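You operate a simulated robot arm through the tools that you are given. There is no shell and no other tool.

The job below is to be done with a simulated robot arm. You get a single attempt, and the scene is never put back.

TASK
Filter the blue sample at the yellow base, vent and stop the pump.
Fine: pour it all in, put the jug back, open the yellow valve and wait till the funnel is dry; vent before you switch off. Set down upright: what you pick out.

Only the result counts: the job must be done as asked and must still hold three seconds after the hand-in. Knocking over, shifting, dropping, spilling or breaking anything else fails it.

THE ROBOT
A 7-joint arm with a two-finger parallel gripper, fixed in place. Base frame: the origin is on the floor under the middle of its stand, x ahead of it, y to its left, z up. Units: mm, rad, N and s.
It reaches about 1479 mm from its shoulder. Its first joint turns from -2.897 to 2.897 rad. Payload 4.4 kg.
Tool frame: the origin (TCP) lies between the finger pads and is the grasp point; the fingertips stand 23 mm ahead of it; z points along the fingers, y is the line along which they close. The gripper opens to 94 mm. The fingers are 38 mm wide and 10 mm thick; the gripper's body (54 by 96 mm) begins 39 mm behind the TCP.
Orientation is told as [roll, pitch, yaw] about the base's x, y, z axes, in that order, counted from this pose: with the fingers straight down and closing along the base's y, the tool's x points along the base's -x, its y along +y and its z along -z.

THE INTERFACE
- The arm moves only by the tool servo_tool. Its argument "moves" is a list of rows, each an object (a shift or turn left out is 0, a gripper value left out holds the last) with "rotation": the turn, a rotation vector about the base's x, y, z in units of 4 degrees (1.0 is 4 degrees), a list of three; "offset": the shift along the base's x, y, z in units of 50 mm (1.0 is 50 mm), a list of three; "fingers": the opening, from 0 (shut) to 1 (fully open). In form: [{"rotation": [wx, wy, wz], "offset": [dx, dy, dz], "fingers": fingers}, ...]. A call has 1 to 20 rows; each row shifts and turns the commanded pose from where the row before left it. A call with a number of a shift or a turn outside -1 to 1 is refused whole. A row lasts 0.2 s, in which the tool goes at most 50 mm and 0.15 rad; a call with a longer step from one row to the next is refused whole, and so is a gripper value outside its range. Where a pose cannot be reached the arm comes as near as it can. A force on the tool above 40 N (or 10 N above the force at the start of the call, whichever is more), or a blocked arm, ends the call early, and 0.2 s more pass. The fingers move at their own pace (about 72 mm/s each) and stop on an object; they squeeze with about 26 N. The grip force told is the motor's: it shows also when the fingers shut on nothing. Time passes only in rows, and 0.2 s behind the last, so rows that do not move let the fingers close. The reply holds the time, the measured pose of the TCP, the force on the tool along the base axes, the opening and the grip force, in the units named above and with some noise, with the torque about the TCP (base axes, N m) and any sound that the robot's microphone picked up.
- Cameras (640 x 400 px; columns grow to the right, rows downward): "scene" is fixed at [40.5, 654.8, 1489.6]; the picture's right is [-0.56, -0.83, 0.00], its down [-0.27, 0.18, -0.95] and it looks along [0.78, -0.53, -0.32] (base axes); focal length 289 px, centre (320, 200). "wrist" rides on the gripper at [86, 16, -75] in the tool frame; the picture's right is [-0.18, 0.98, 0.00], its down [-0.58, -0.11, -0.81] and it looks along [-0.79, -0.15, 0.59] (tool axes); focal length 243 px, centre (320, 200). There is no depth. A picture from a camera that has moved, and an enlarged one, comes with that camera's place and axes in the base frame and with its lens. The place of the scene camera against the robot may be out by one fixed shift of up to 12 mm in any direction.
- get_image(camera): a new picture of that camera. It takes no simulated time.
- inspect(camera, box): a new picture of the part [left, top, right, bottom] of that camera's present view, enlarged. It takes no simulated time.
- job_done(): hands the job in; it is judged then, once.

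Nothing tells you positions but the pictures and the camera data. Unless the task says otherwise, let go and move clear before handing in.

The tools are called as name(argument=value, ...) on one line, values as JSON. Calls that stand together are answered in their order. servo_tool: Moves the arm, as the interface text tells. Its arguments: {"type":"object","properties":{"moves":{"type":"array"}},"required":["moves"]} The other tools are called the same way: get_image (camera) takes a picture; inspect (camera, box) takes an enlarged picture of a part of a camera's view; job_done () hands the job in.

At the start:

```text
time: 0.0
eef_pos: [559.9, 227.3, 1482.0]
tcp_rot: [0.0, -0.001, 0.001]
wrist_force: [-0.3, 0.6, -0.3]
torque: [0.0, 0.03, 0.03]
finger_gap: 94.0
grip_force: 0.0
```

scene: 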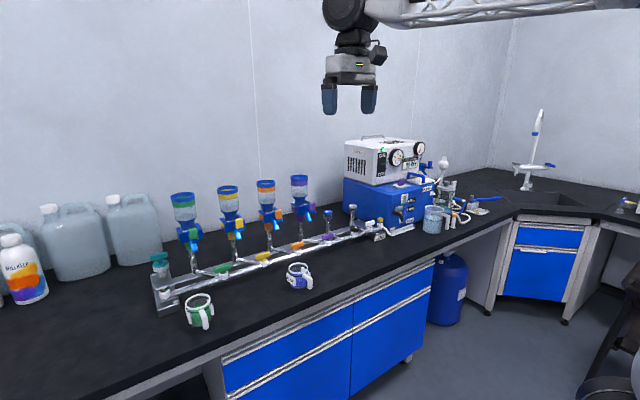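
wrist: 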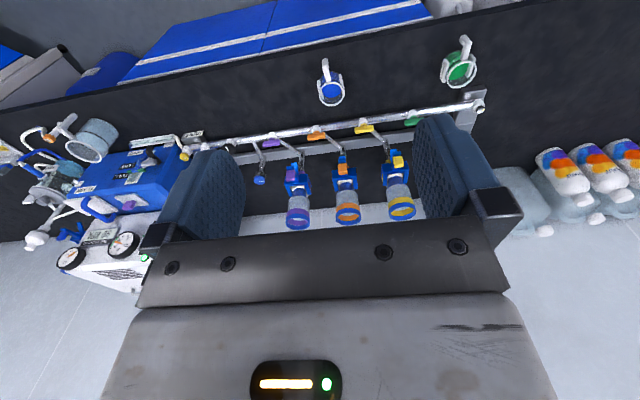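

I see a bench with a filter manifold (green, yellow, orange, purple stations), two jugs (green and blue contents), and a vacuum pump with gauges. I will take enlarged pictures first.

inspect(camera="scene", box=[140, 160, 300, 260])

inspect(camera="scene", box=[250, 160, 410, 260])

inspect(camera="scene", box=[340, 130, 500, 240])

inspect(camera="scene", box=[140, 240, 340, 340])

inspect(camera="wrist", box=[200, 40, 500, 240])

inspect(camera="wrist", box=[0, 100, 220, 280])

```text
4.00 times, centred on (220, 210) of scene
camera zoom: at [40.5, 654.8, 1489.6], right [-0.56, -0.83, 0.0], down [-0.27, 0.18, -0.95], along [0.78, -0.53, -0.32], focal length 1156 px, centre (720, 160)
```

zoom: 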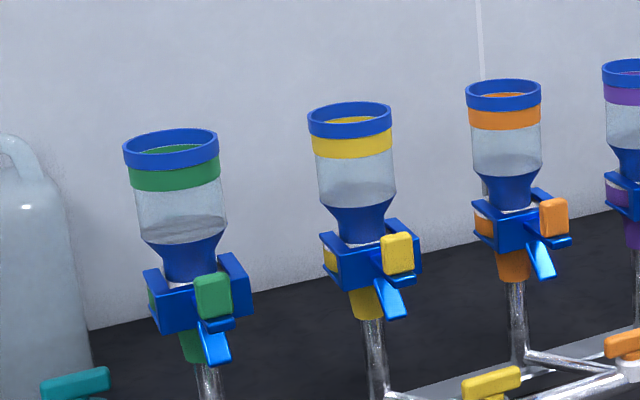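

```text
4.00 times, centred on (330, 210) of scene
camera zoom: at [40.5, 654.8, 1489.6], right [-0.56, -0.83, 0.0], down [-0.27, 0.18, -0.95], along [0.78, -0.53, -0.32], focal length 1156 px, centre (280, 160)
```

zoom: 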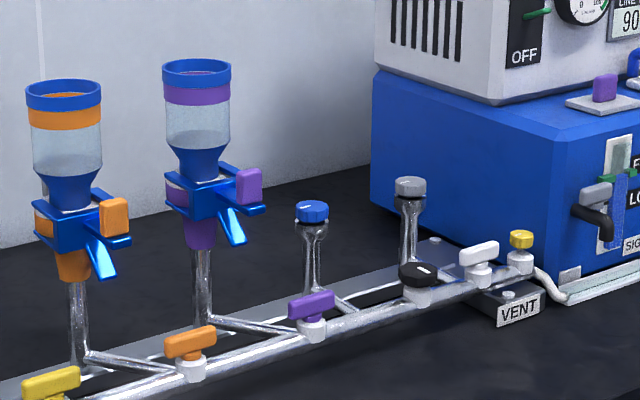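

```text
3.64 times, centred on (420, 185) of scene
camera zoom: at [40.5, 654.8, 1489.6], right [-0.56, -0.83, 0.0], down [-0.27, 0.18, -0.95], along [0.78, -0.53, -0.32], focal length 1051 px, centre (-44, 254)
```

zoom: 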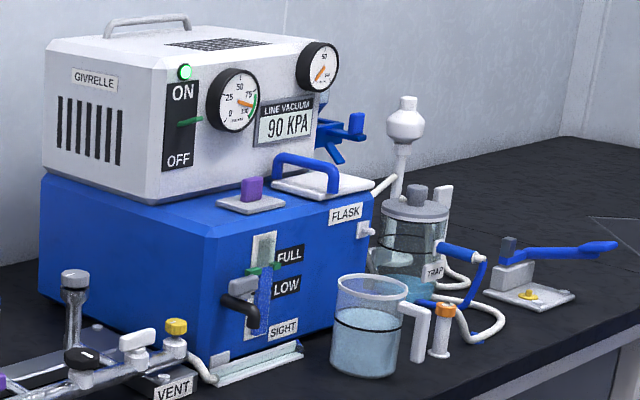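

```text
3.20 times, centred on (240, 290) of scene
camera zoom: at [40.5, 654.8, 1489.6], right [-0.56, -0.83, 0.0], down [-0.27, 0.18, -0.95], along [0.78, -0.53, -0.32], focal length 925 px, centre (576, -88)
```

zoom: 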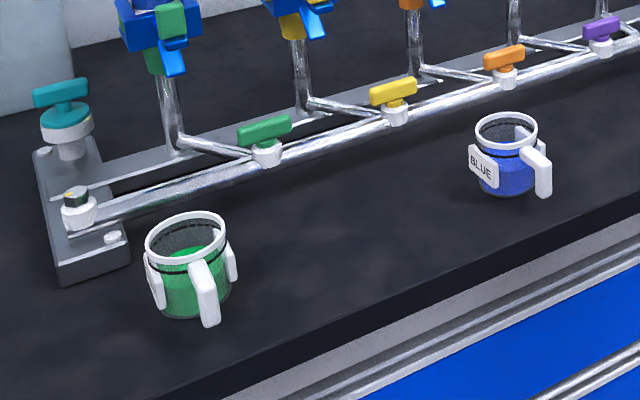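

```text
2.00 times, centred on (350, 140) of wrist
camera zoom: at [471.7, 243.8, 1557.7], right [0.18, 0.98, 0.0], down [0.58, -0.11, 0.81], along [0.79, -0.15, -0.59], focal length 485 px, centre (260, 320)
```

zoom: 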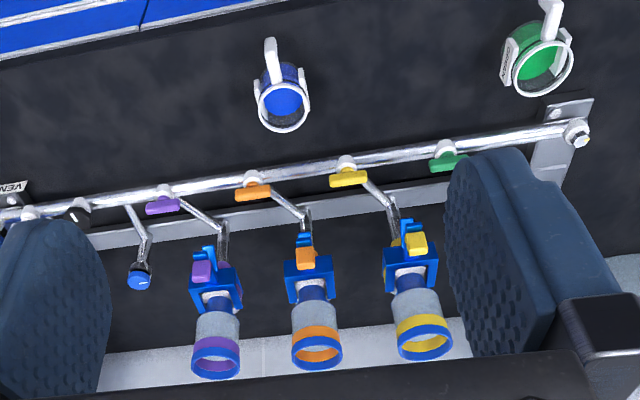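

```text
2.22 times, centred on (110, 190) of wrist
camera zoom: at [471.7, 243.8, 1557.7], right [0.18, 0.98, 0.0], down [0.58, -0.11, 0.81], along [0.79, -0.15, -0.59], focal length 539 px, centre (787, 222)
```

zoom: 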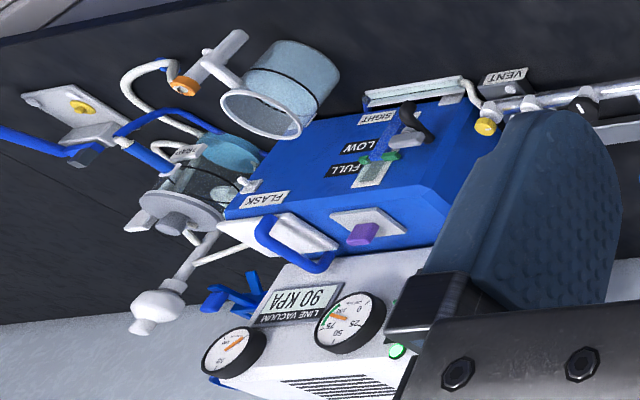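

The blue jug's rim is near (848, 206, 910) and the yellow funnel's rim near (1071, 369, 1184). I need closer looks at the valves, the vent and the pump switch before moving.

inspect(camera="scene", box=[330, 195, 410, 245])

inspect(camera="scene", box=[340, 130, 430, 186])

inspect(camera="scene", box=[205, 175, 285, 225])

inspect(camera="scene", box=[230, 230, 330, 292])

inspect(camera="scene", box=[380, 160, 500, 235])

inspect(camera="scene", box=[0, 180, 200, 320])

```text
8.00 times, centred on (370, 220) of scene
camera zoom: at [40.5, 654.8, 1489.6], right [-0.56, -0.83, 0.0], down [-0.27, 0.18, -0.95], along [0.78, -0.53, -0.32], focal length 2313 px, centre (-80, 40)
```

zoom: 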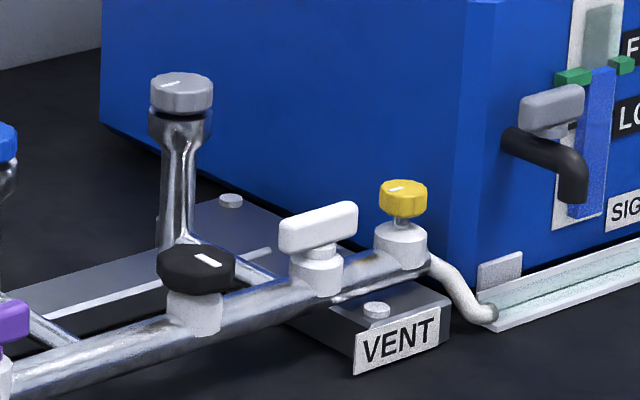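

```text
7.11 times, centred on (385, 158) of scene
camera zoom: at [40.5, 654.8, 1489.6], right [-0.56, -0.83, 0.0], down [-0.27, 0.18, -0.95], along [0.78, -0.53, -0.32], focal length 2056 px, centre (-142, 499)
```

zoom: 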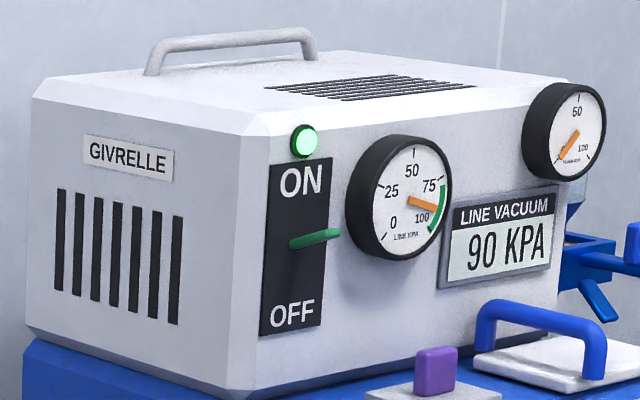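

```text
8.00 times, centred on (245, 200) of scene
camera zoom: at [40.5, 654.8, 1489.6], right [-0.56, -0.83, 0.0], down [-0.27, 0.18, -0.95], along [0.78, -0.53, -0.32], focal length 2313 px, centre (920, 200)
```

zoom: 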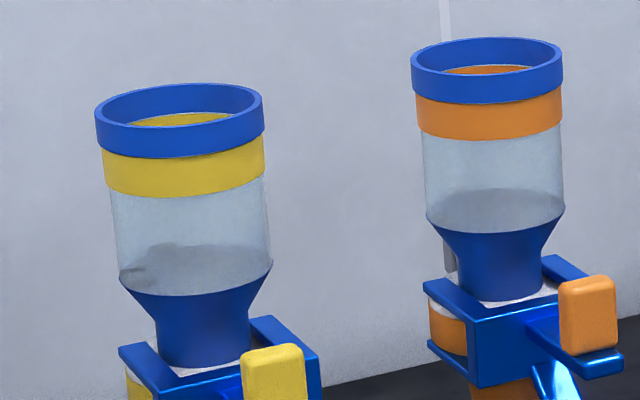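

```text
6.40 times, centred on (280, 261) of scene
camera zoom: at [40.5, 654.8, 1489.6], right [-0.56, -0.83, 0.0], down [-0.27, 0.18, -0.95], along [0.78, -0.53, -0.32], focal length 1850 px, centre (576, -190)
```

zoom: 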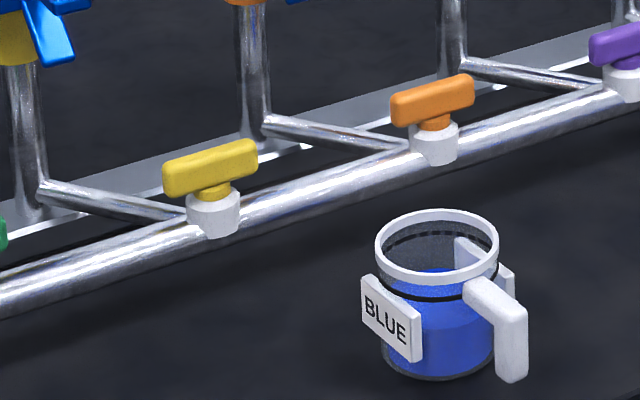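

```text
5.33 times, centred on (440, 198) of scene
camera zoom: at [40.5, 654.8, 1489.6], right [-0.56, -0.83, 0.0], down [-0.27, 0.18, -0.95], along [0.78, -0.53, -0.32], focal length 1542 px, centre (-320, 213)
```

zoom: 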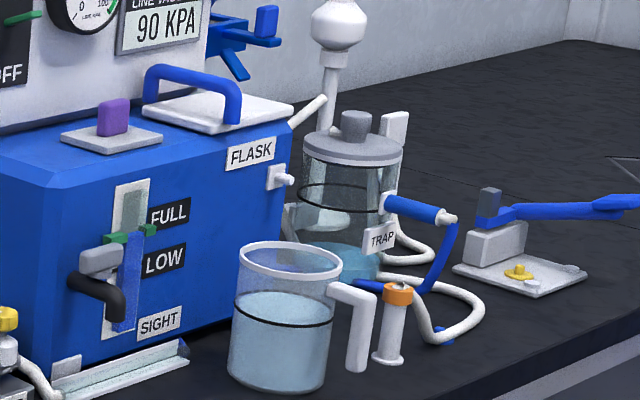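

```text
2.86 times, centred on (100, 250) of scene
camera zoom: at [40.5, 654.8, 1489.6], right [-0.56, -0.83, 0.0], down [-0.27, 0.18, -0.95], along [0.78, -0.53, -0.32], focal length 826 px, centre (949, 57)
```

zoom: 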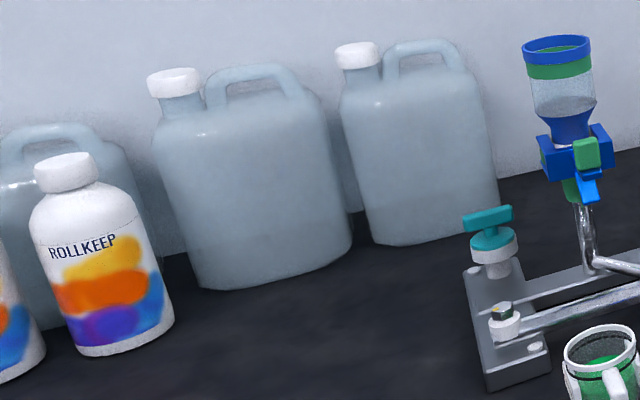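

The manifold runs across the bench with one T-handle per base, plus a black, a white and a yellow control near the VENT label. I'll lower the arm over free space in front of the bench for closer wrist views.

servo_tool(moves=[{"offset": [0.2, -0.05, -0.9]}, {"offset": [0.2, -0.05, -0.9]}, {"offset": [0.2, -0.05, -0.9]}, {"offset": [0.2, -0.05, -0.9]}, {"offset": [0.2, -0.05, -0.9]}, {"offset": [0.2, -0.05, -0.9]}])

get_image(camera="wrist")

get_image(camera="scene")

```text
time: 1.4
eef_pos: [616.6, 211.3, 1214.9]
tcp_rot: [-0.001, -0.002, -0.002]
wrist_force: [-0.2, 0.8, 0.4]
torque: [0.01, -0.01, 0.01]
finger_gap: 94.0
grip_force: 0.1
```

```text
taken
camera wrist: at [529.6, 227.3, 1289.9], right [0.18, 0.98, 0.0], down [0.58, -0.11, 0.81], along [0.79, -0.15, -0.59], focal length 243 px, centre (320, 200)
```

wrist: 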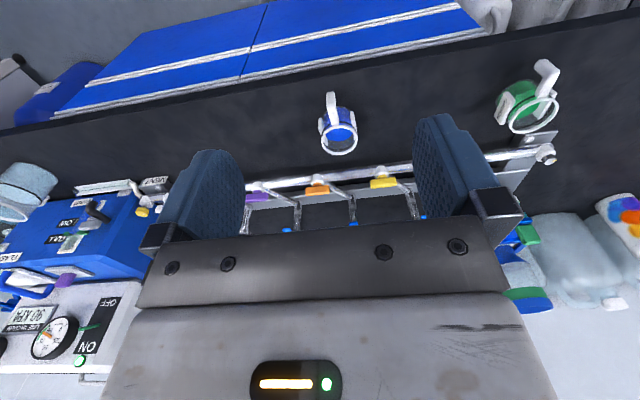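

```text
taken
```

scene: 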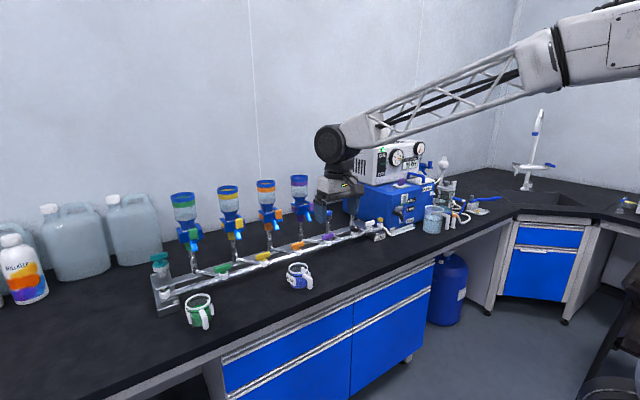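

The arm now hangs between robot and bench. I'll zoom in on the valves and on the pump area from here.

inspect(camera="wrist", box=[240, 140, 420, 235])

inspect(camera="wrist", box=[0, 160, 180, 280])

inspect(camera="wrist", box=[290, 80, 390, 160])

```text
3.56 times, centred on (330, 188) of wrist
camera zoom: at [529.6, 227.3, 1289.9], right [0.18, 0.98, 0.0], down [0.58, -0.11, 0.81], along [0.79, -0.15, -0.59], focal length 863 px, centre (284, 244)
```

zoom: 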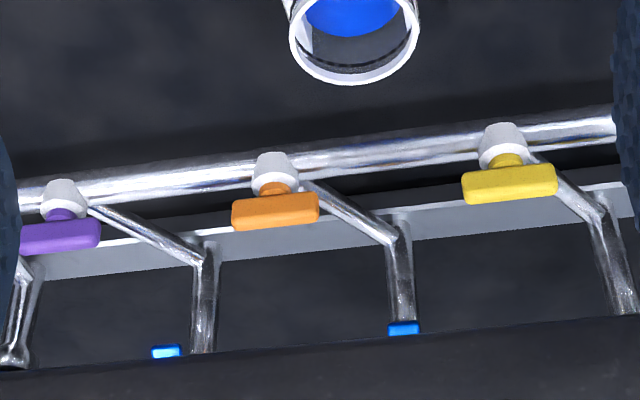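

```text
3.33 times, centred on (90, 220) of wrist
camera zoom: at [529.6, 227.3, 1289.9], right [0.18, 0.98, 0.0], down [0.58, -0.11, 0.81], along [0.79, -0.15, -0.59], focal length 809 px, centre (1087, 133)
```

zoom: 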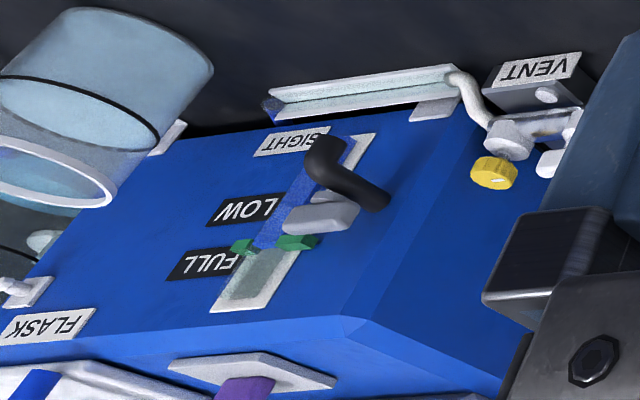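

```text
5.00 times, centred on (340, 120) of wrist
camera zoom: at [529.6, 227.3, 1289.9], right [0.18, 0.98, 0.0], down [0.58, -0.11, 0.81], along [0.79, -0.15, -0.59], focal length 1213 px, centre (220, 600)
```

zoom: 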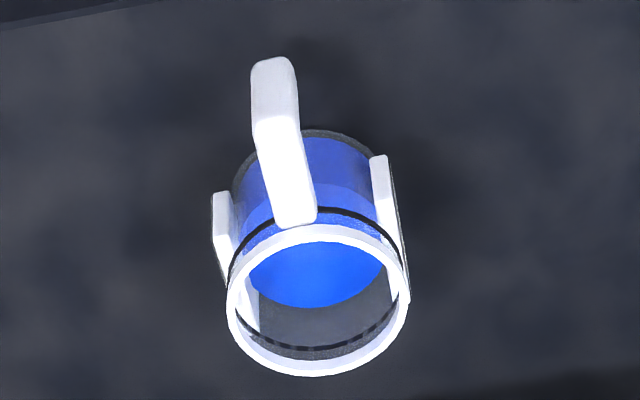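

The jug's handle faces the robot with label plates either side, and the yellow handle lies along the header. Next I move the wrist camera over towards the VENT end to see which control is the vent.

servo_tool(moves=[{"offset": [0.308, -0.85, -0.255]}, {"offset": [0.308, -0.85, -0.255]}, {"offset": [0.308, -0.85, -0.255]}, {"offset": [0.308, -0.85, -0.255]}, {"offset": [0.308, -0.85, -0.255]}, {"offset": [0.308, -0.85, -0.255]}, {"offset": [0.308, -0.85, -0.255]}, {"offset": [0.308, -0.85, -0.255]}, {"offset": [0.308, -0.85, -0.255]}, {"offset": [0.308, -0.85, -0.255]}, {"offset": [0.308, -0.85, -0.255]}])

get_image(camera="wrist")

inspect(camera="wrist", box=[220, 60, 420, 220])

inspect(camera="scene", box=[230, 100, 450, 240])

```text
time: 3.8
eef_pos: [788.2, -257.8, 1069.8]
tcp_rot: [0.001, -0.002, -0.001]
wrist_force: [-0.5, -0.1, 0.5]
torque: [-0.02, 0.0, -0.01]
finger_gap: 94.1
grip_force: 0.1
```

```text
taken
camera wrist: at [701.0, -240.6, 1144.8], right [0.18, 0.98, 0.0], down [0.58, -0.11, 0.81], along [0.79, -0.15, -0.59], focal length 243 px, centre (320, 200)
```

wrist: 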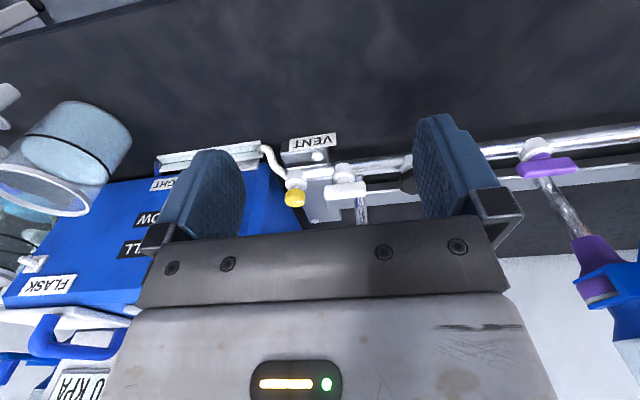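

```text
2.50 times, centred on (320, 140) of wrist
camera zoom: at [701.0, -240.6, 1144.8], right [0.18, 0.98, 0.0], down [0.58, -0.11, 0.81], along [0.79, -0.15, -0.59], focal length 606 px, centre (320, 350)
```

zoom: 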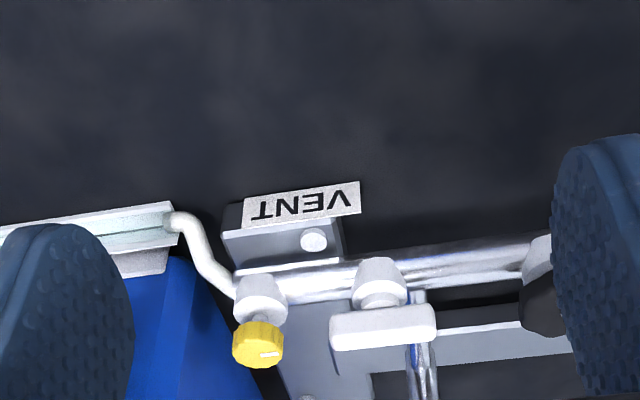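

```text
2.86 times, centred on (340, 170) of scene
camera zoom: at [40.5, 654.8, 1489.6], right [-0.56, -0.83, 0.0], down [-0.27, 0.18, -0.95], along [0.78, -0.53, -0.32], focal length 826 px, centre (263, 286)
```

zoom: 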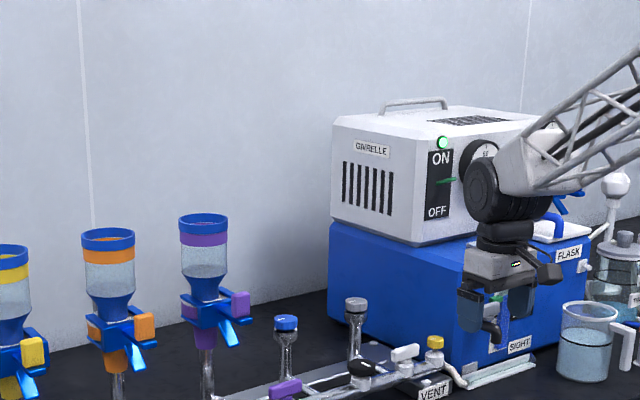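

The label VENT sits on the end block, with the white T-handle and a yellow knob above it. I look closer at both, and at the other end of the header, before deciding.

inspect(camera="scene", box=[345, 200, 393, 245])

inspect(camera="wrist", box=[260, 120, 410, 230])

inspect(camera="scene", box=[145, 240, 225, 320])

inspect(camera="scene", box=[310, 190, 360, 245])

```text
8.89 times, centred on (369, 222) of scene
camera zoom: at [40.5, 654.8, 1489.6], right [-0.56, -0.83, 0.0], down [-0.27, 0.18, -0.95], along [0.78, -0.53, -0.32], focal length 2570 px, centre (-116, 0)
```

zoom: 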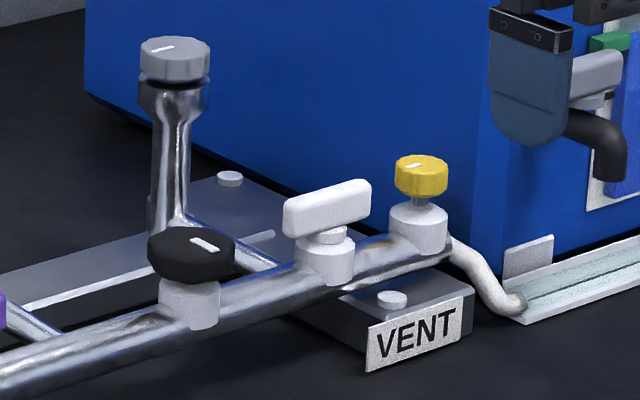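

```text
3.64 times, centred on (335, 175) of wrist
camera zoom: at [701.0, -240.6, 1144.8], right [0.18, 0.98, 0.0], down [0.58, -0.11, 0.81], along [0.79, -0.15, -0.59], focal length 882 px, centre (266, 291)
```

zoom: 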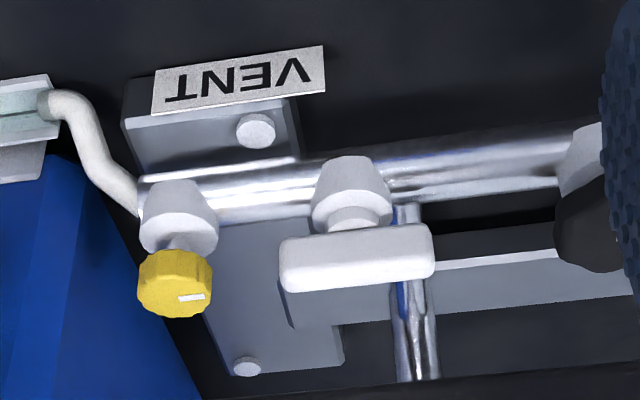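

```text
5.00 times, centred on (185, 280) of scene
camera zoom: at [40.5, 654.8, 1489.6], right [-0.56, -0.83, 0.0], down [-0.27, 0.18, -0.95], along [0.78, -0.53, -0.32], focal length 1446 px, centre (995, -200)
```

zoom: 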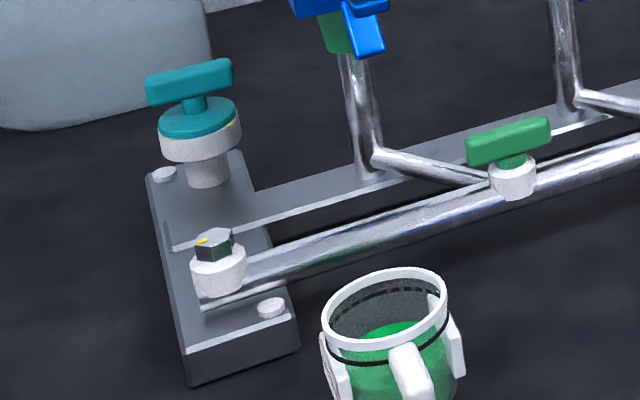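

```text
7.27 times, centred on (335, 218) of scene
camera zoom: at [40.5, 654.8, 1489.6], right [-0.56, -0.83, 0.0], down [-0.27, 0.18, -0.95], along [0.78, -0.53, -0.32], focal length 2103 px, centre (211, 73)
```

zoom: 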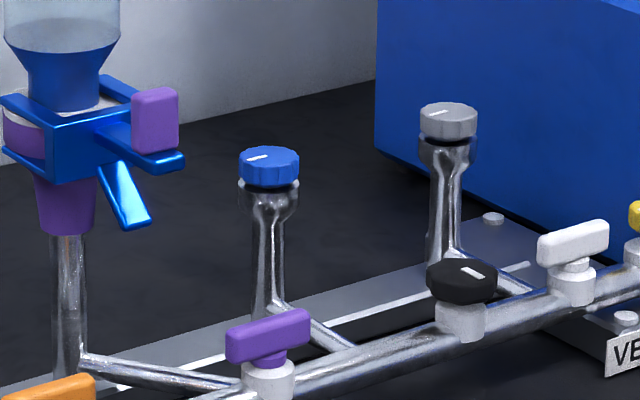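

The posts with blue and grey caps join the header directly, and the white T-handle over the VENT label looks like the vent valve; the vacuum readout will confirm it later. Now I go over to the blue jug for a close look at its handle.

servo_tool(moves=[{"offset": [-0.162, 0.894, -0.11]}, {"offset": [-0.162, 0.894, -0.11]}, {"offset": [-0.162, 0.894, -0.11]}, {"offset": [-0.162, 0.894, -0.11]}, {"offset": [-0.162, 0.894, -0.11]}, {"offset": [-0.162, 0.894, -0.11]}, {"offset": [-0.162, 0.894, -0.11]}, {"offset": [-0.162, 0.894, -0.11]}, {"offset": [-0.162, 0.894, -0.11]}, {"offset": [-0.162, 0.894, -0.11]}])

get_image(camera="wrist")

inspect(camera="wrist", box=[250, 60, 430, 220])

inspect(camera="scene", box=[270, 250, 330, 300])

```text
time: 6.0
eef_pos: [705.6, 191.9, 1018.0]
tcp_rot: [0.001, 0.0, -0.003]
wrist_force: [-0.7, 0.7, 0.4]
torque: [-0.03, 0.02, 0.01]
finger_gap: 93.9
grip_force: 0.1
```

```text
taken
camera wrist: at [617.7, 207.9, 1093.4], right [0.19, 0.98, 0.0], down [0.58, -0.11, 0.81], along [0.79, -0.15, -0.59], focal length 243 px, centre (320, 200)
```

wrist: 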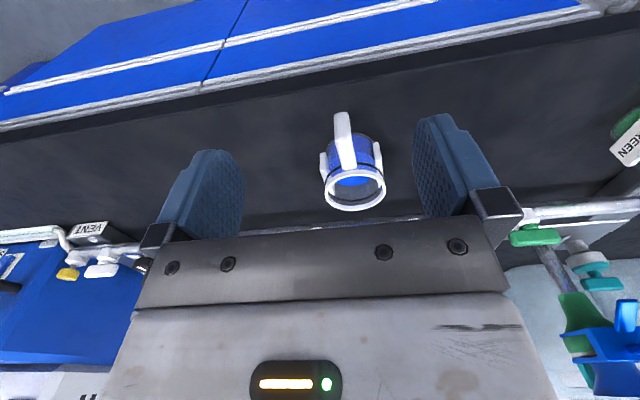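

```text
2.50 times, centred on (340, 140) of wrist
camera zoom: at [617.7, 207.9, 1093.4], right [0.19, 0.98, 0.0], down [0.58, -0.11, 0.81], along [0.79, -0.15, -0.59], focal length 606 px, centre (270, 350)
```

zoom: 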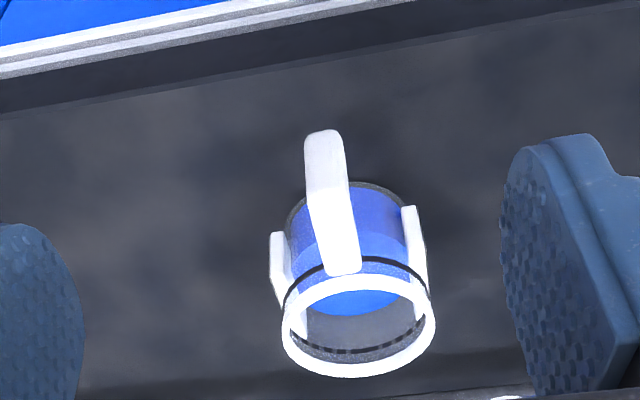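

```text
8.00 times, centred on (300, 275) of scene
camera zoom: at [40.5, 654.8, 1489.6], right [-0.56, -0.83, 0.0], down [-0.27, 0.18, -0.95], along [0.78, -0.53, -0.32], focal length 2313 px, centre (480, -400)
```

zoom: 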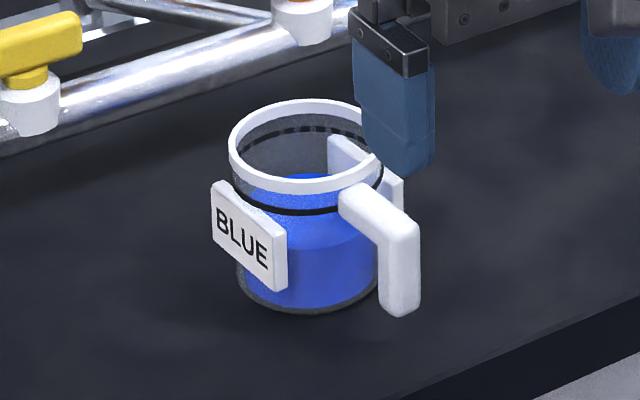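

The jug's handle bar stands at about (779, 202) from z 867 to 912, its rim top is near z 917, and the bench's front edge is just behind the handle. I'll swing the tool nearly horizontal (fingers pointing at the handle) in free space, after checking the camera's size on the gripper.

servo_tool(moves=[{"rotation": [0, -1, 0]}, {"rotation": [0, -1, 0]}, {"rotation": [0, -1, 0]}, {"rotation": [0, -1, 0]}, {"rotation": [0, -1, 0]}, {"rotation": [0, -1, 0]}, {"rotation": [0, -1, 0]}, {"rotation": [0, -1, 0]}, {"rotation": [0, -1, 0]}, {"rotation": [0, -1, 0]}])

get_image(camera="scene")

inspect(camera="scene", box=[260, 180, 420, 300])

```text
time: 8.2
eef_pos: [707.8, 191.8, 1016.1]
tcp_rot: [0.001, -0.699, -0.001]
wrist_force: [1.3, 0.4, -0.2]
torque: [0.0, -0.03, 0.02]
finger_gap: 94.3
grip_force: 0.0
```

```text
taken
```

scene: 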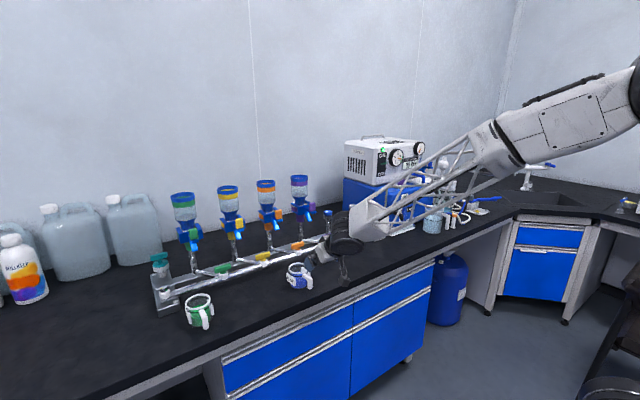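

```text
3.33 times, centred on (340, 240) of scene
camera zoom: at [40.5, 654.8, 1489.6], right [-0.56, -0.83, 0.0], down [-0.27, 0.18, -0.95], along [0.78, -0.53, -0.32], focal length 964 px, centre (253, 67)
```

zoom: 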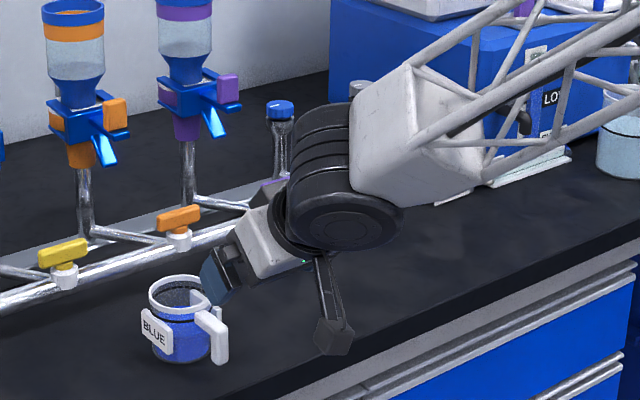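

The pose is tracking well at 40 degrees and the camera arm hangs clear of the bench. I continue to 80 degrees, then align 5 degrees in yaw with the handle.

servo_tool(moves=[{"rotation": [0, -1, 0]}, {"rotation": [0, -1, 0]}, {"rotation": [0, -1, 0]}, {"rotation": [0, -1, 0]}, {"rotation": [0, -1, 0]}, {"rotation": [0, -1, 0]}, {"rotation": [0, -1, 0]}, {"rotation": [0, -1, 0]}, {"rotation": [0, -1, 0]}, {"rotation": [0, -1, 0]}, {"rotation": [0, 0, 0.6]}, {"rotation": [0, 0, 0.6]}])

get_image(camera="wrist")

inspect(camera="scene", box=[260, 180, 420, 300])

```text
time: 10.8
eef_pos: [708.2, 192.5, 1016.1]
tcp_rot: [0.001, -1.395, 0.081]
wrist_force: [-0.7, 0.4, 0.7]
torque: [-0.01, 0.01, -0.01]
finger_gap: 94.0
grip_force: 0.1
```

```text
taken
camera wrist: at [617.3, 200.8, 945.1], right [-0.05, 0.98, 0.18], down [-0.68, -0.17, 0.71], along [0.73, -0.09, 0.68], focal length 243 px, centre (320, 200)
```

wrist: 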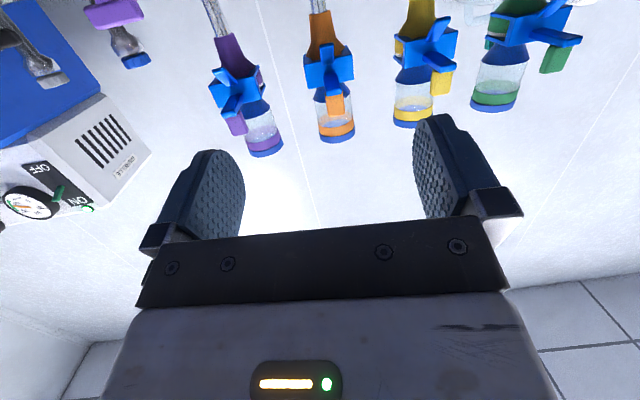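

```text
3.33 times, centred on (340, 240) of scene
camera zoom: at [40.5, 654.8, 1489.6], right [-0.56, -0.83, 0.0], down [-0.27, 0.18, -0.95], along [0.78, -0.53, -0.32], focal length 964 px, centre (253, 67)
```

zoom: 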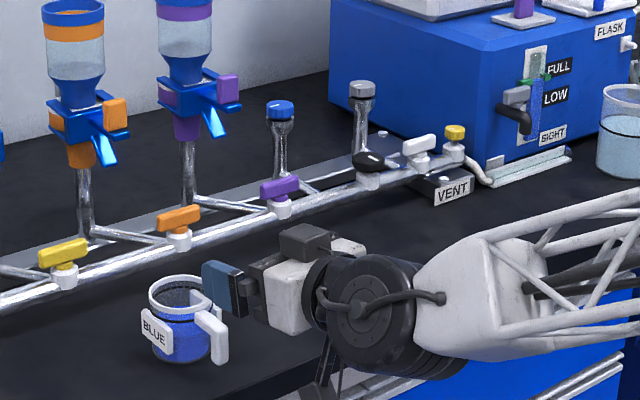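

The tool is now about 80 degrees forward with 4.6 degrees of yaw, all clear. I lower it in front of the bench edge to handle height, short of the handle.

servo_tool(moves=[{"offset": [-0.1, 0.03, -0.8]}, {"offset": [-0.1, 0.02, -0.8]}, {"offset": [0, 0, -0.8]}])

get_image(camera="wrist")

inspect(camera="scene", box=[250, 230, 370, 310])

```text
time: 11.6
eef_pos: [694.8, 196.8, 896.5]
tcp_rot: [0.004, -1.398, 0.079]
wrist_force: [-0.5, 0.0, 0.4]
torque: [0.01, 0.02, 0.02]
finger_gap: 94.2
grip_force: 0.0
```

```text
taken
camera wrist: at [604.8, 204.8, 823.8], right [-0.05, 0.98, 0.18], down [-0.68, -0.17, 0.71], along [0.73, -0.09, 0.68], focal length 243 px, centre (320, 200)
```

wrist: 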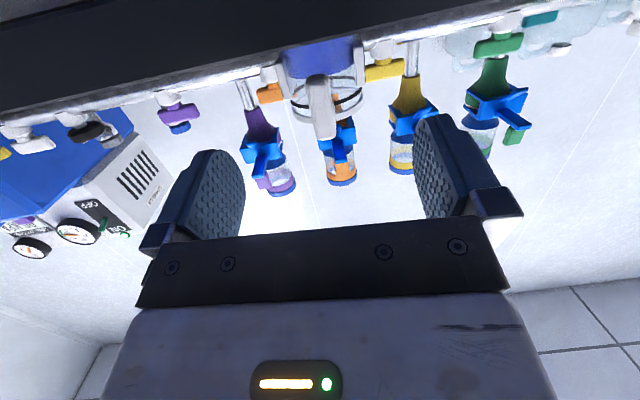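

```text
5.00 times, centred on (310, 270) of scene
camera zoom: at [40.5, 654.8, 1489.6], right [-0.56, -0.83, 0.0], down [-0.27, 0.18, -0.95], along [0.78, -0.53, -0.32], focal length 1446 px, centre (370, -150)
```

zoom: 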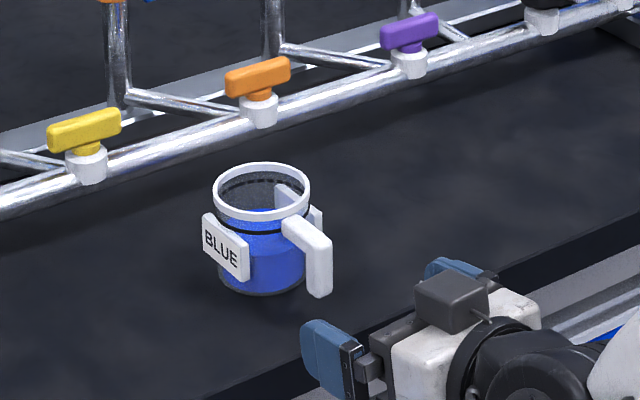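

The handle now appears centred between the fingers. I zoom in to check the lateral alignment before moving in.

inspect(camera="wrist", box=[260, 40, 380, 150])

```text
3.64 times, centred on (320, 95) of wrist
camera zoom: at [604.8, 204.8, 823.8], right [-0.05, 0.98, 0.18], down [-0.68, -0.17, 0.71], along [0.73, -0.09, 0.68], focal length 882 px, centre (320, 582)
```

zoom: 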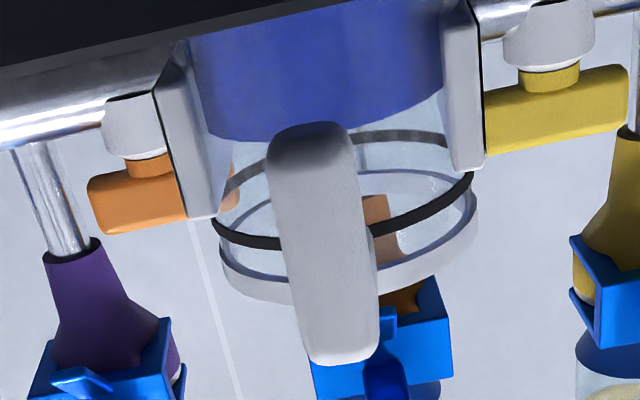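

The handle bar is at y about 201.5 and z 869–916. I move in along it and stop with the TCP on the bar.

servo_tool(moves=[{"offset": [0.41, 0.022, -0.03]}, {"offset": [0.41, 0.022, -0.03]}, {"offset": [0.41, 0.022, -0.03]}, {"offset": [0.41, 0.022, -0.03]}])

get_image(camera="wrist")

inspect(camera="scene", box=[250, 230, 370, 310])

```text
time: 12.6
eef_pos: [779.7, 198.7, 891.6]
tcp_rot: [0.005, -1.394, 0.081]
wrist_force: [-0.1, 0.5, -0.2]
torque: [-0.04, 0.02, -0.07]
finger_gap: 93.8
grip_force: 0.0
```

```text
taken
camera wrist: at [689.5, 207.4, 821.2], right [-0.05, 0.98, 0.18], down [-0.68, -0.17, 0.71], along [0.73, -0.09, 0.68], focal length 243 px, centre (320, 200)
```

wrist: 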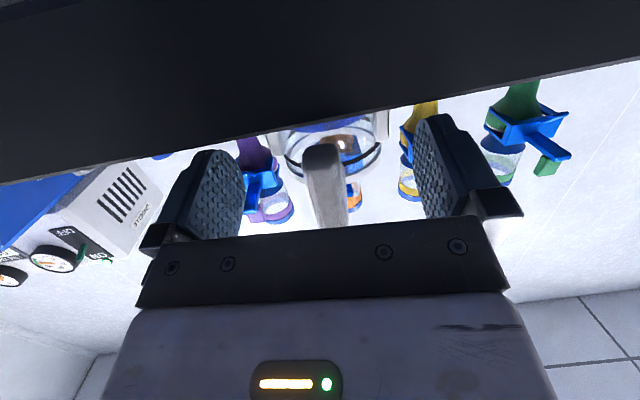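

```text
5.00 times, centred on (310, 270) of scene
camera zoom: at [40.5, 654.8, 1489.6], right [-0.56, -0.83, 0.0], down [-0.27, 0.18, -0.95], along [0.78, -0.53, -0.32], focal length 1446 px, centre (370, -150)
```

zoom: 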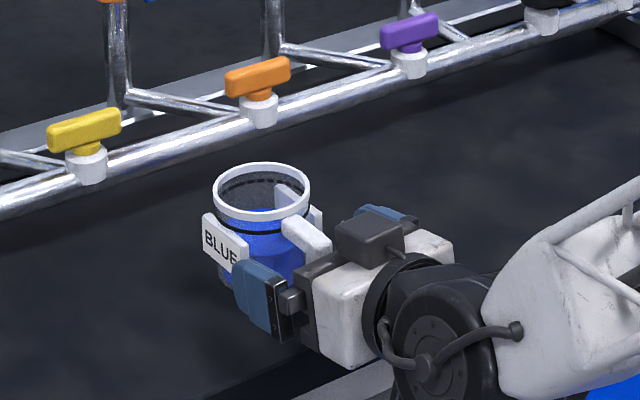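

The bar sits about 3 mm to the +y side of the tool centre, so I shift 2.5 mm and then close on it.

servo_tool(moves=[{"offset": [0, 0.05, 0]}, {"fingers": 0.35}, {"fingers": 0.35}, {"fingers": 0.35}])

inspect(camera="wrist", box=[230, 100, 430, 240])

```text
time: 13.6
eef_pos: [779.6, 202.3, 891.4]
tcp_rot: [0.001, -1.396, 0.081]
wrist_force: [-0.4, 1.0, 0.4]
torque: [0.0, 0.0, 0.02]
finger_gap: 32.9
grip_force: 0.1
```

```text
2.86 times, centred on (330, 170) of wrist
camera zoom: at [688.7, 210.6, 820.1], right [-0.05, 0.98, 0.18], down [-0.68, -0.17, 0.71], along [0.73, -0.09, 0.68], focal length 693 px, centre (291, 286)
```

zoom: 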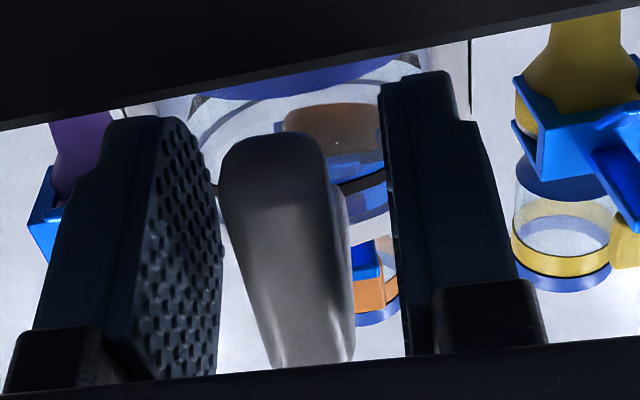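

The bar is centred. I close fully on the handle.

servo_tool(moves=[{"fingers": 0}, {"fingers": 0}, {"fingers": 0}, {"fingers": 0}])

inspect(camera="scene", box=[250, 230, 370, 310])

```text
time: 14.6
eef_pos: [780.2, 201.8, 891.3]
tcp_rot: [0.002, -1.395, 0.082]
wrist_force: [0.0, 0.0, 0.5]
torque: [0.01, 0.0, -0.07]
finger_gap: 15.8
grip_force: 26.2
```

```text
5.00 times, centred on (310, 270) of scene
camera zoom: at [40.5, 654.8, 1489.6], right [-0.56, -0.83, 0.0], down [-0.27, 0.18, -0.95], along [0.78, -0.53, -0.32], focal length 1446 px, centre (370, -150)
```

zoom: 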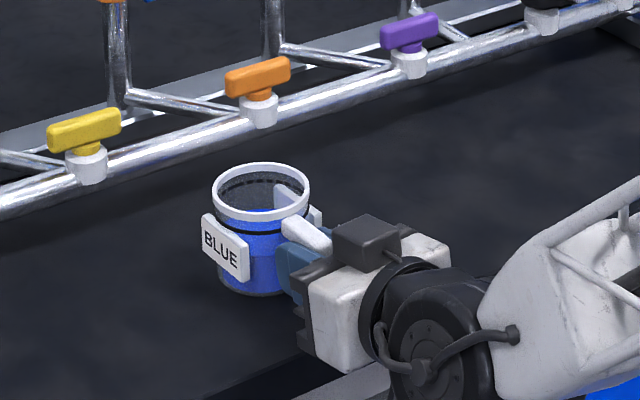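

The handle is held (gap 15.8 mm, 26 N). I lift a little and check force, torque and any droop.

servo_tool(moves=[{"offset": [0, 0, 0.1]}, {"offset": [0, 0, 0.2]}, {"offset": [0, 0, 0.3]}, {"offset": [0, 0, 0.3]}, {}])

inspect(camera="scene", box=[250, 210, 370, 290])

inspect(camera="wrist", box=[230, 60, 430, 240])

```text
time: 15.8
eef_pos: [779.9, 203.0, 935.0]
tcp_rot: [0.002, -1.395, 0.083]
wrist_force: [-0.6, -0.1, -1.2]
torque: [-0.06, 0.05, -0.03]
finger_gap: 15.8
grip_force: 26.1
```

```text
5.00 times, centred on (310, 250) of scene
camera zoom: at [40.5, 654.8, 1489.6], right [-0.56, -0.83, 0.0], down [-0.27, 0.18, -0.95], along [0.78, -0.53, -0.32], focal length 1446 px, centre (370, -50)
```

zoom: 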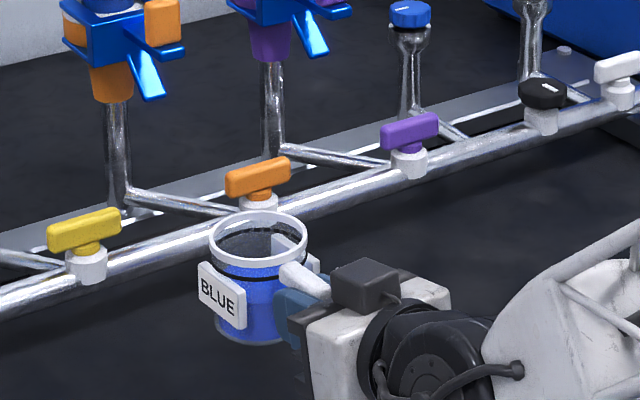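

```text
2.22 times, centred on (330, 150) of wrist
camera zoom: at [688.4, 211.6, 863.6], right [-0.05, 0.98, 0.18], down [-0.68, -0.17, 0.71], along [0.73, -0.09, 0.68], focal length 539 px, centre (298, 311)
```

zoom: 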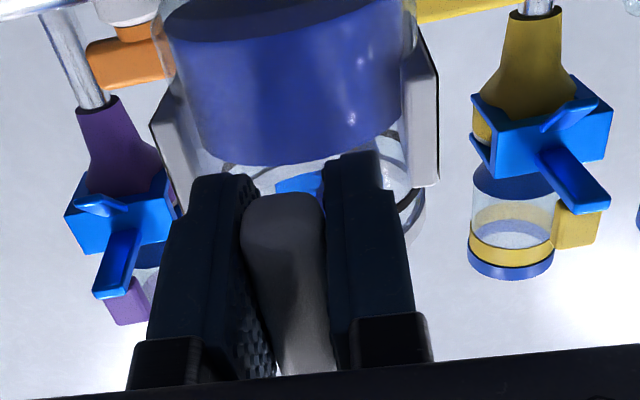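

The jug hangs level and weighs little (about 1.5 N). I raise it smoothly to well above the funnel rims while still short of them.

servo_tool(moves=[{"offset": [0, 0, 0.2]}, {"offset": [0, 0, 0.4]}, {"offset": [0, 0, 0.6]}, {"offset": [0, 0, 0.8]}, {"offset": [0, 0, 0.8]}, {"offset": [0, 0, 0.8]}, {"offset": [0, 0, 0.8]}, {"offset": [0, 0, 0.8]}, {"offset": [0, 0, 0.8]}, {"offset": [0, 0, 0.6]}, {"offset": [0, 0, 0.4]}, {"offset": [0, 0, 0.2]}])

get_image(camera="scene")

get_image(camera="wrist")

```text
time: 18.4
eef_pos: [778.0, 202.4, 1295.8]
tcp_rot: [0.004, -1.397, 0.081]
wrist_force: [-0.1, -0.1, -1.4]
torque: [-0.01, 0.05, 0.02]
finger_gap: 15.7
grip_force: 26.2
```

```text
taken
```

scene: 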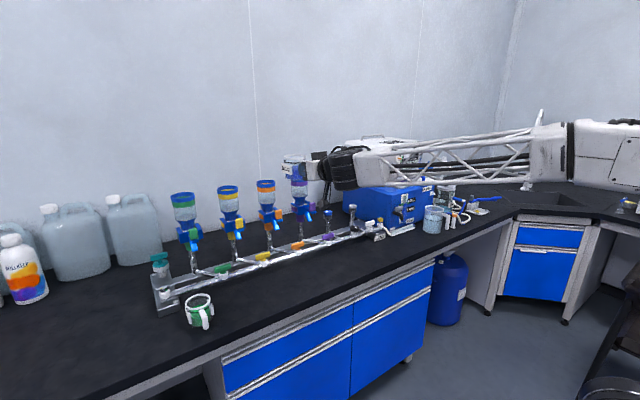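

```text
taken
camera wrist: at [686.4, 212.1, 1223.7], right [-0.05, 0.98, 0.18], down [-0.68, -0.17, 0.71], along [0.73, -0.09, 0.68], focal length 243 px, centre (320, 200)
```

wrist: 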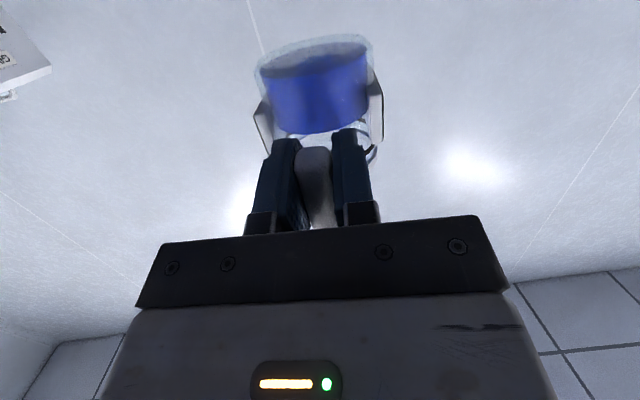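

The arm holds the jug at z 1296, level. From the wrist views I take the yellow funnel's rim to be near (1058, 363, 1192). I move to a standoff in front of it with a small 20-degree tilt (no pouring yet) so the wrist camera can see the funnels.

servo_tool(moves=[{"offset": [0.156, 0.289, -0.068], "rotation": [-0.04, 0.5, 0]}, {"offset": [0.312, 0.577, -0.136], "rotation": [-0.081, 0.9967, 0]}, {"offset": [0.312, 0.577, -0.136], "rotation": [-0.081, 0.9967, 0]}, {"offset": [0.312, 0.577, -0.136], "rotation": [-0.081, 0.9967, 0]}, {"offset": [0.312, 0.577, -0.136], "rotation": [-0.081, 0.9967, 0]}, {"offset": [0.156, 0.289, -0.068], "rotation": [-0.04, 0.5, 0]}, {}])

get_image(camera="wrist")

inspect(camera="scene", box=[180, 130, 380, 260])

```text
time: 20.0
eef_pos: [858.9, 347.0, 1262.1]
tcp_rot: [0.004, -1.047, 0.081]
wrist_force: [0.1, 0.1, -1.7]
torque: [0.0, 0.07, -0.01]
finger_gap: 15.7
grip_force: 26.3
```

```text
taken
camera wrist: at [748.3, 354.0, 1224.9], right [0.01, 0.99, 0.16], down [-0.4, -0.14, 0.91], along [0.92, -0.07, 0.39], focal length 243 px, centre (320, 200)
```

wrist: 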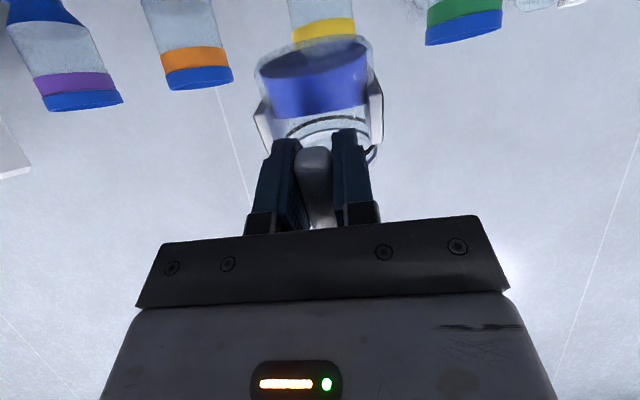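

```text
3.08 times, centred on (280, 195) of scene
camera zoom: at [40.5, 654.8, 1489.6], right [-0.56, -0.83, 0.0], down [-0.27, 0.18, -0.95], along [0.78, -0.53, -0.32], focal length 890 px, centre (443, 215)
```

zoom: 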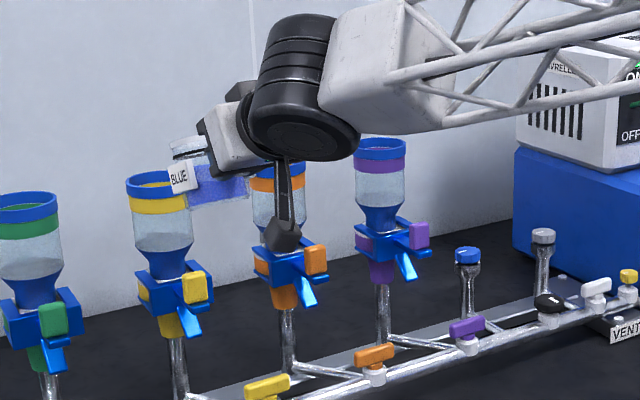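

The orange and green rims seen from here put the yellow rim at (1058, 363, 1193), agreeing with before. I check the liquid's level in the tilted jug before going over the funnel.

inspect(camera="wrist", box=[240, 20, 400, 160])

inspect(camera="scene", box=[210, 160, 280, 210])

```text
2.86 times, centred on (320, 90) of wrist
camera zoom: at [748.3, 354.0, 1224.9], right [0.01, 0.99, 0.16], down [-0.4, -0.14, 0.91], along [0.92, -0.07, 0.39], focal length 693 px, centre (320, 514)
```

zoom: 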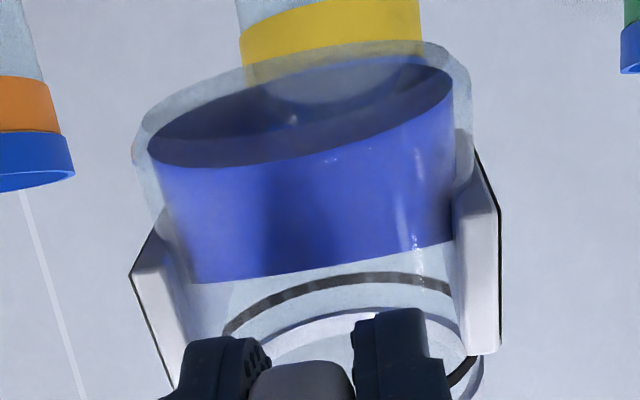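

```text
8.00 times, centred on (245, 185) of scene
camera zoom: at [40.5, 654.8, 1489.6], right [-0.56, -0.83, 0.0], down [-0.27, 0.18, -0.95], along [0.78, -0.53, -0.32], focal length 2313 px, centre (920, 320)
```

zoom: 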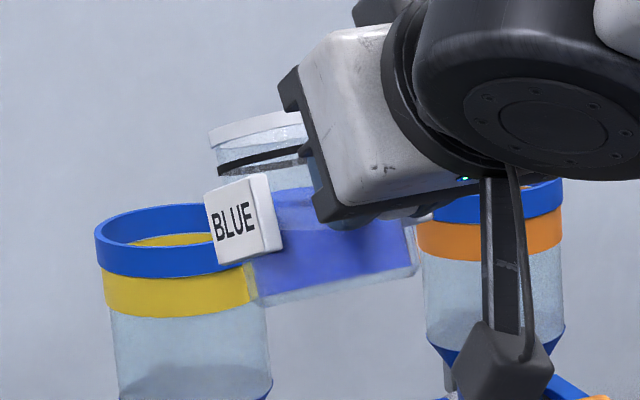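

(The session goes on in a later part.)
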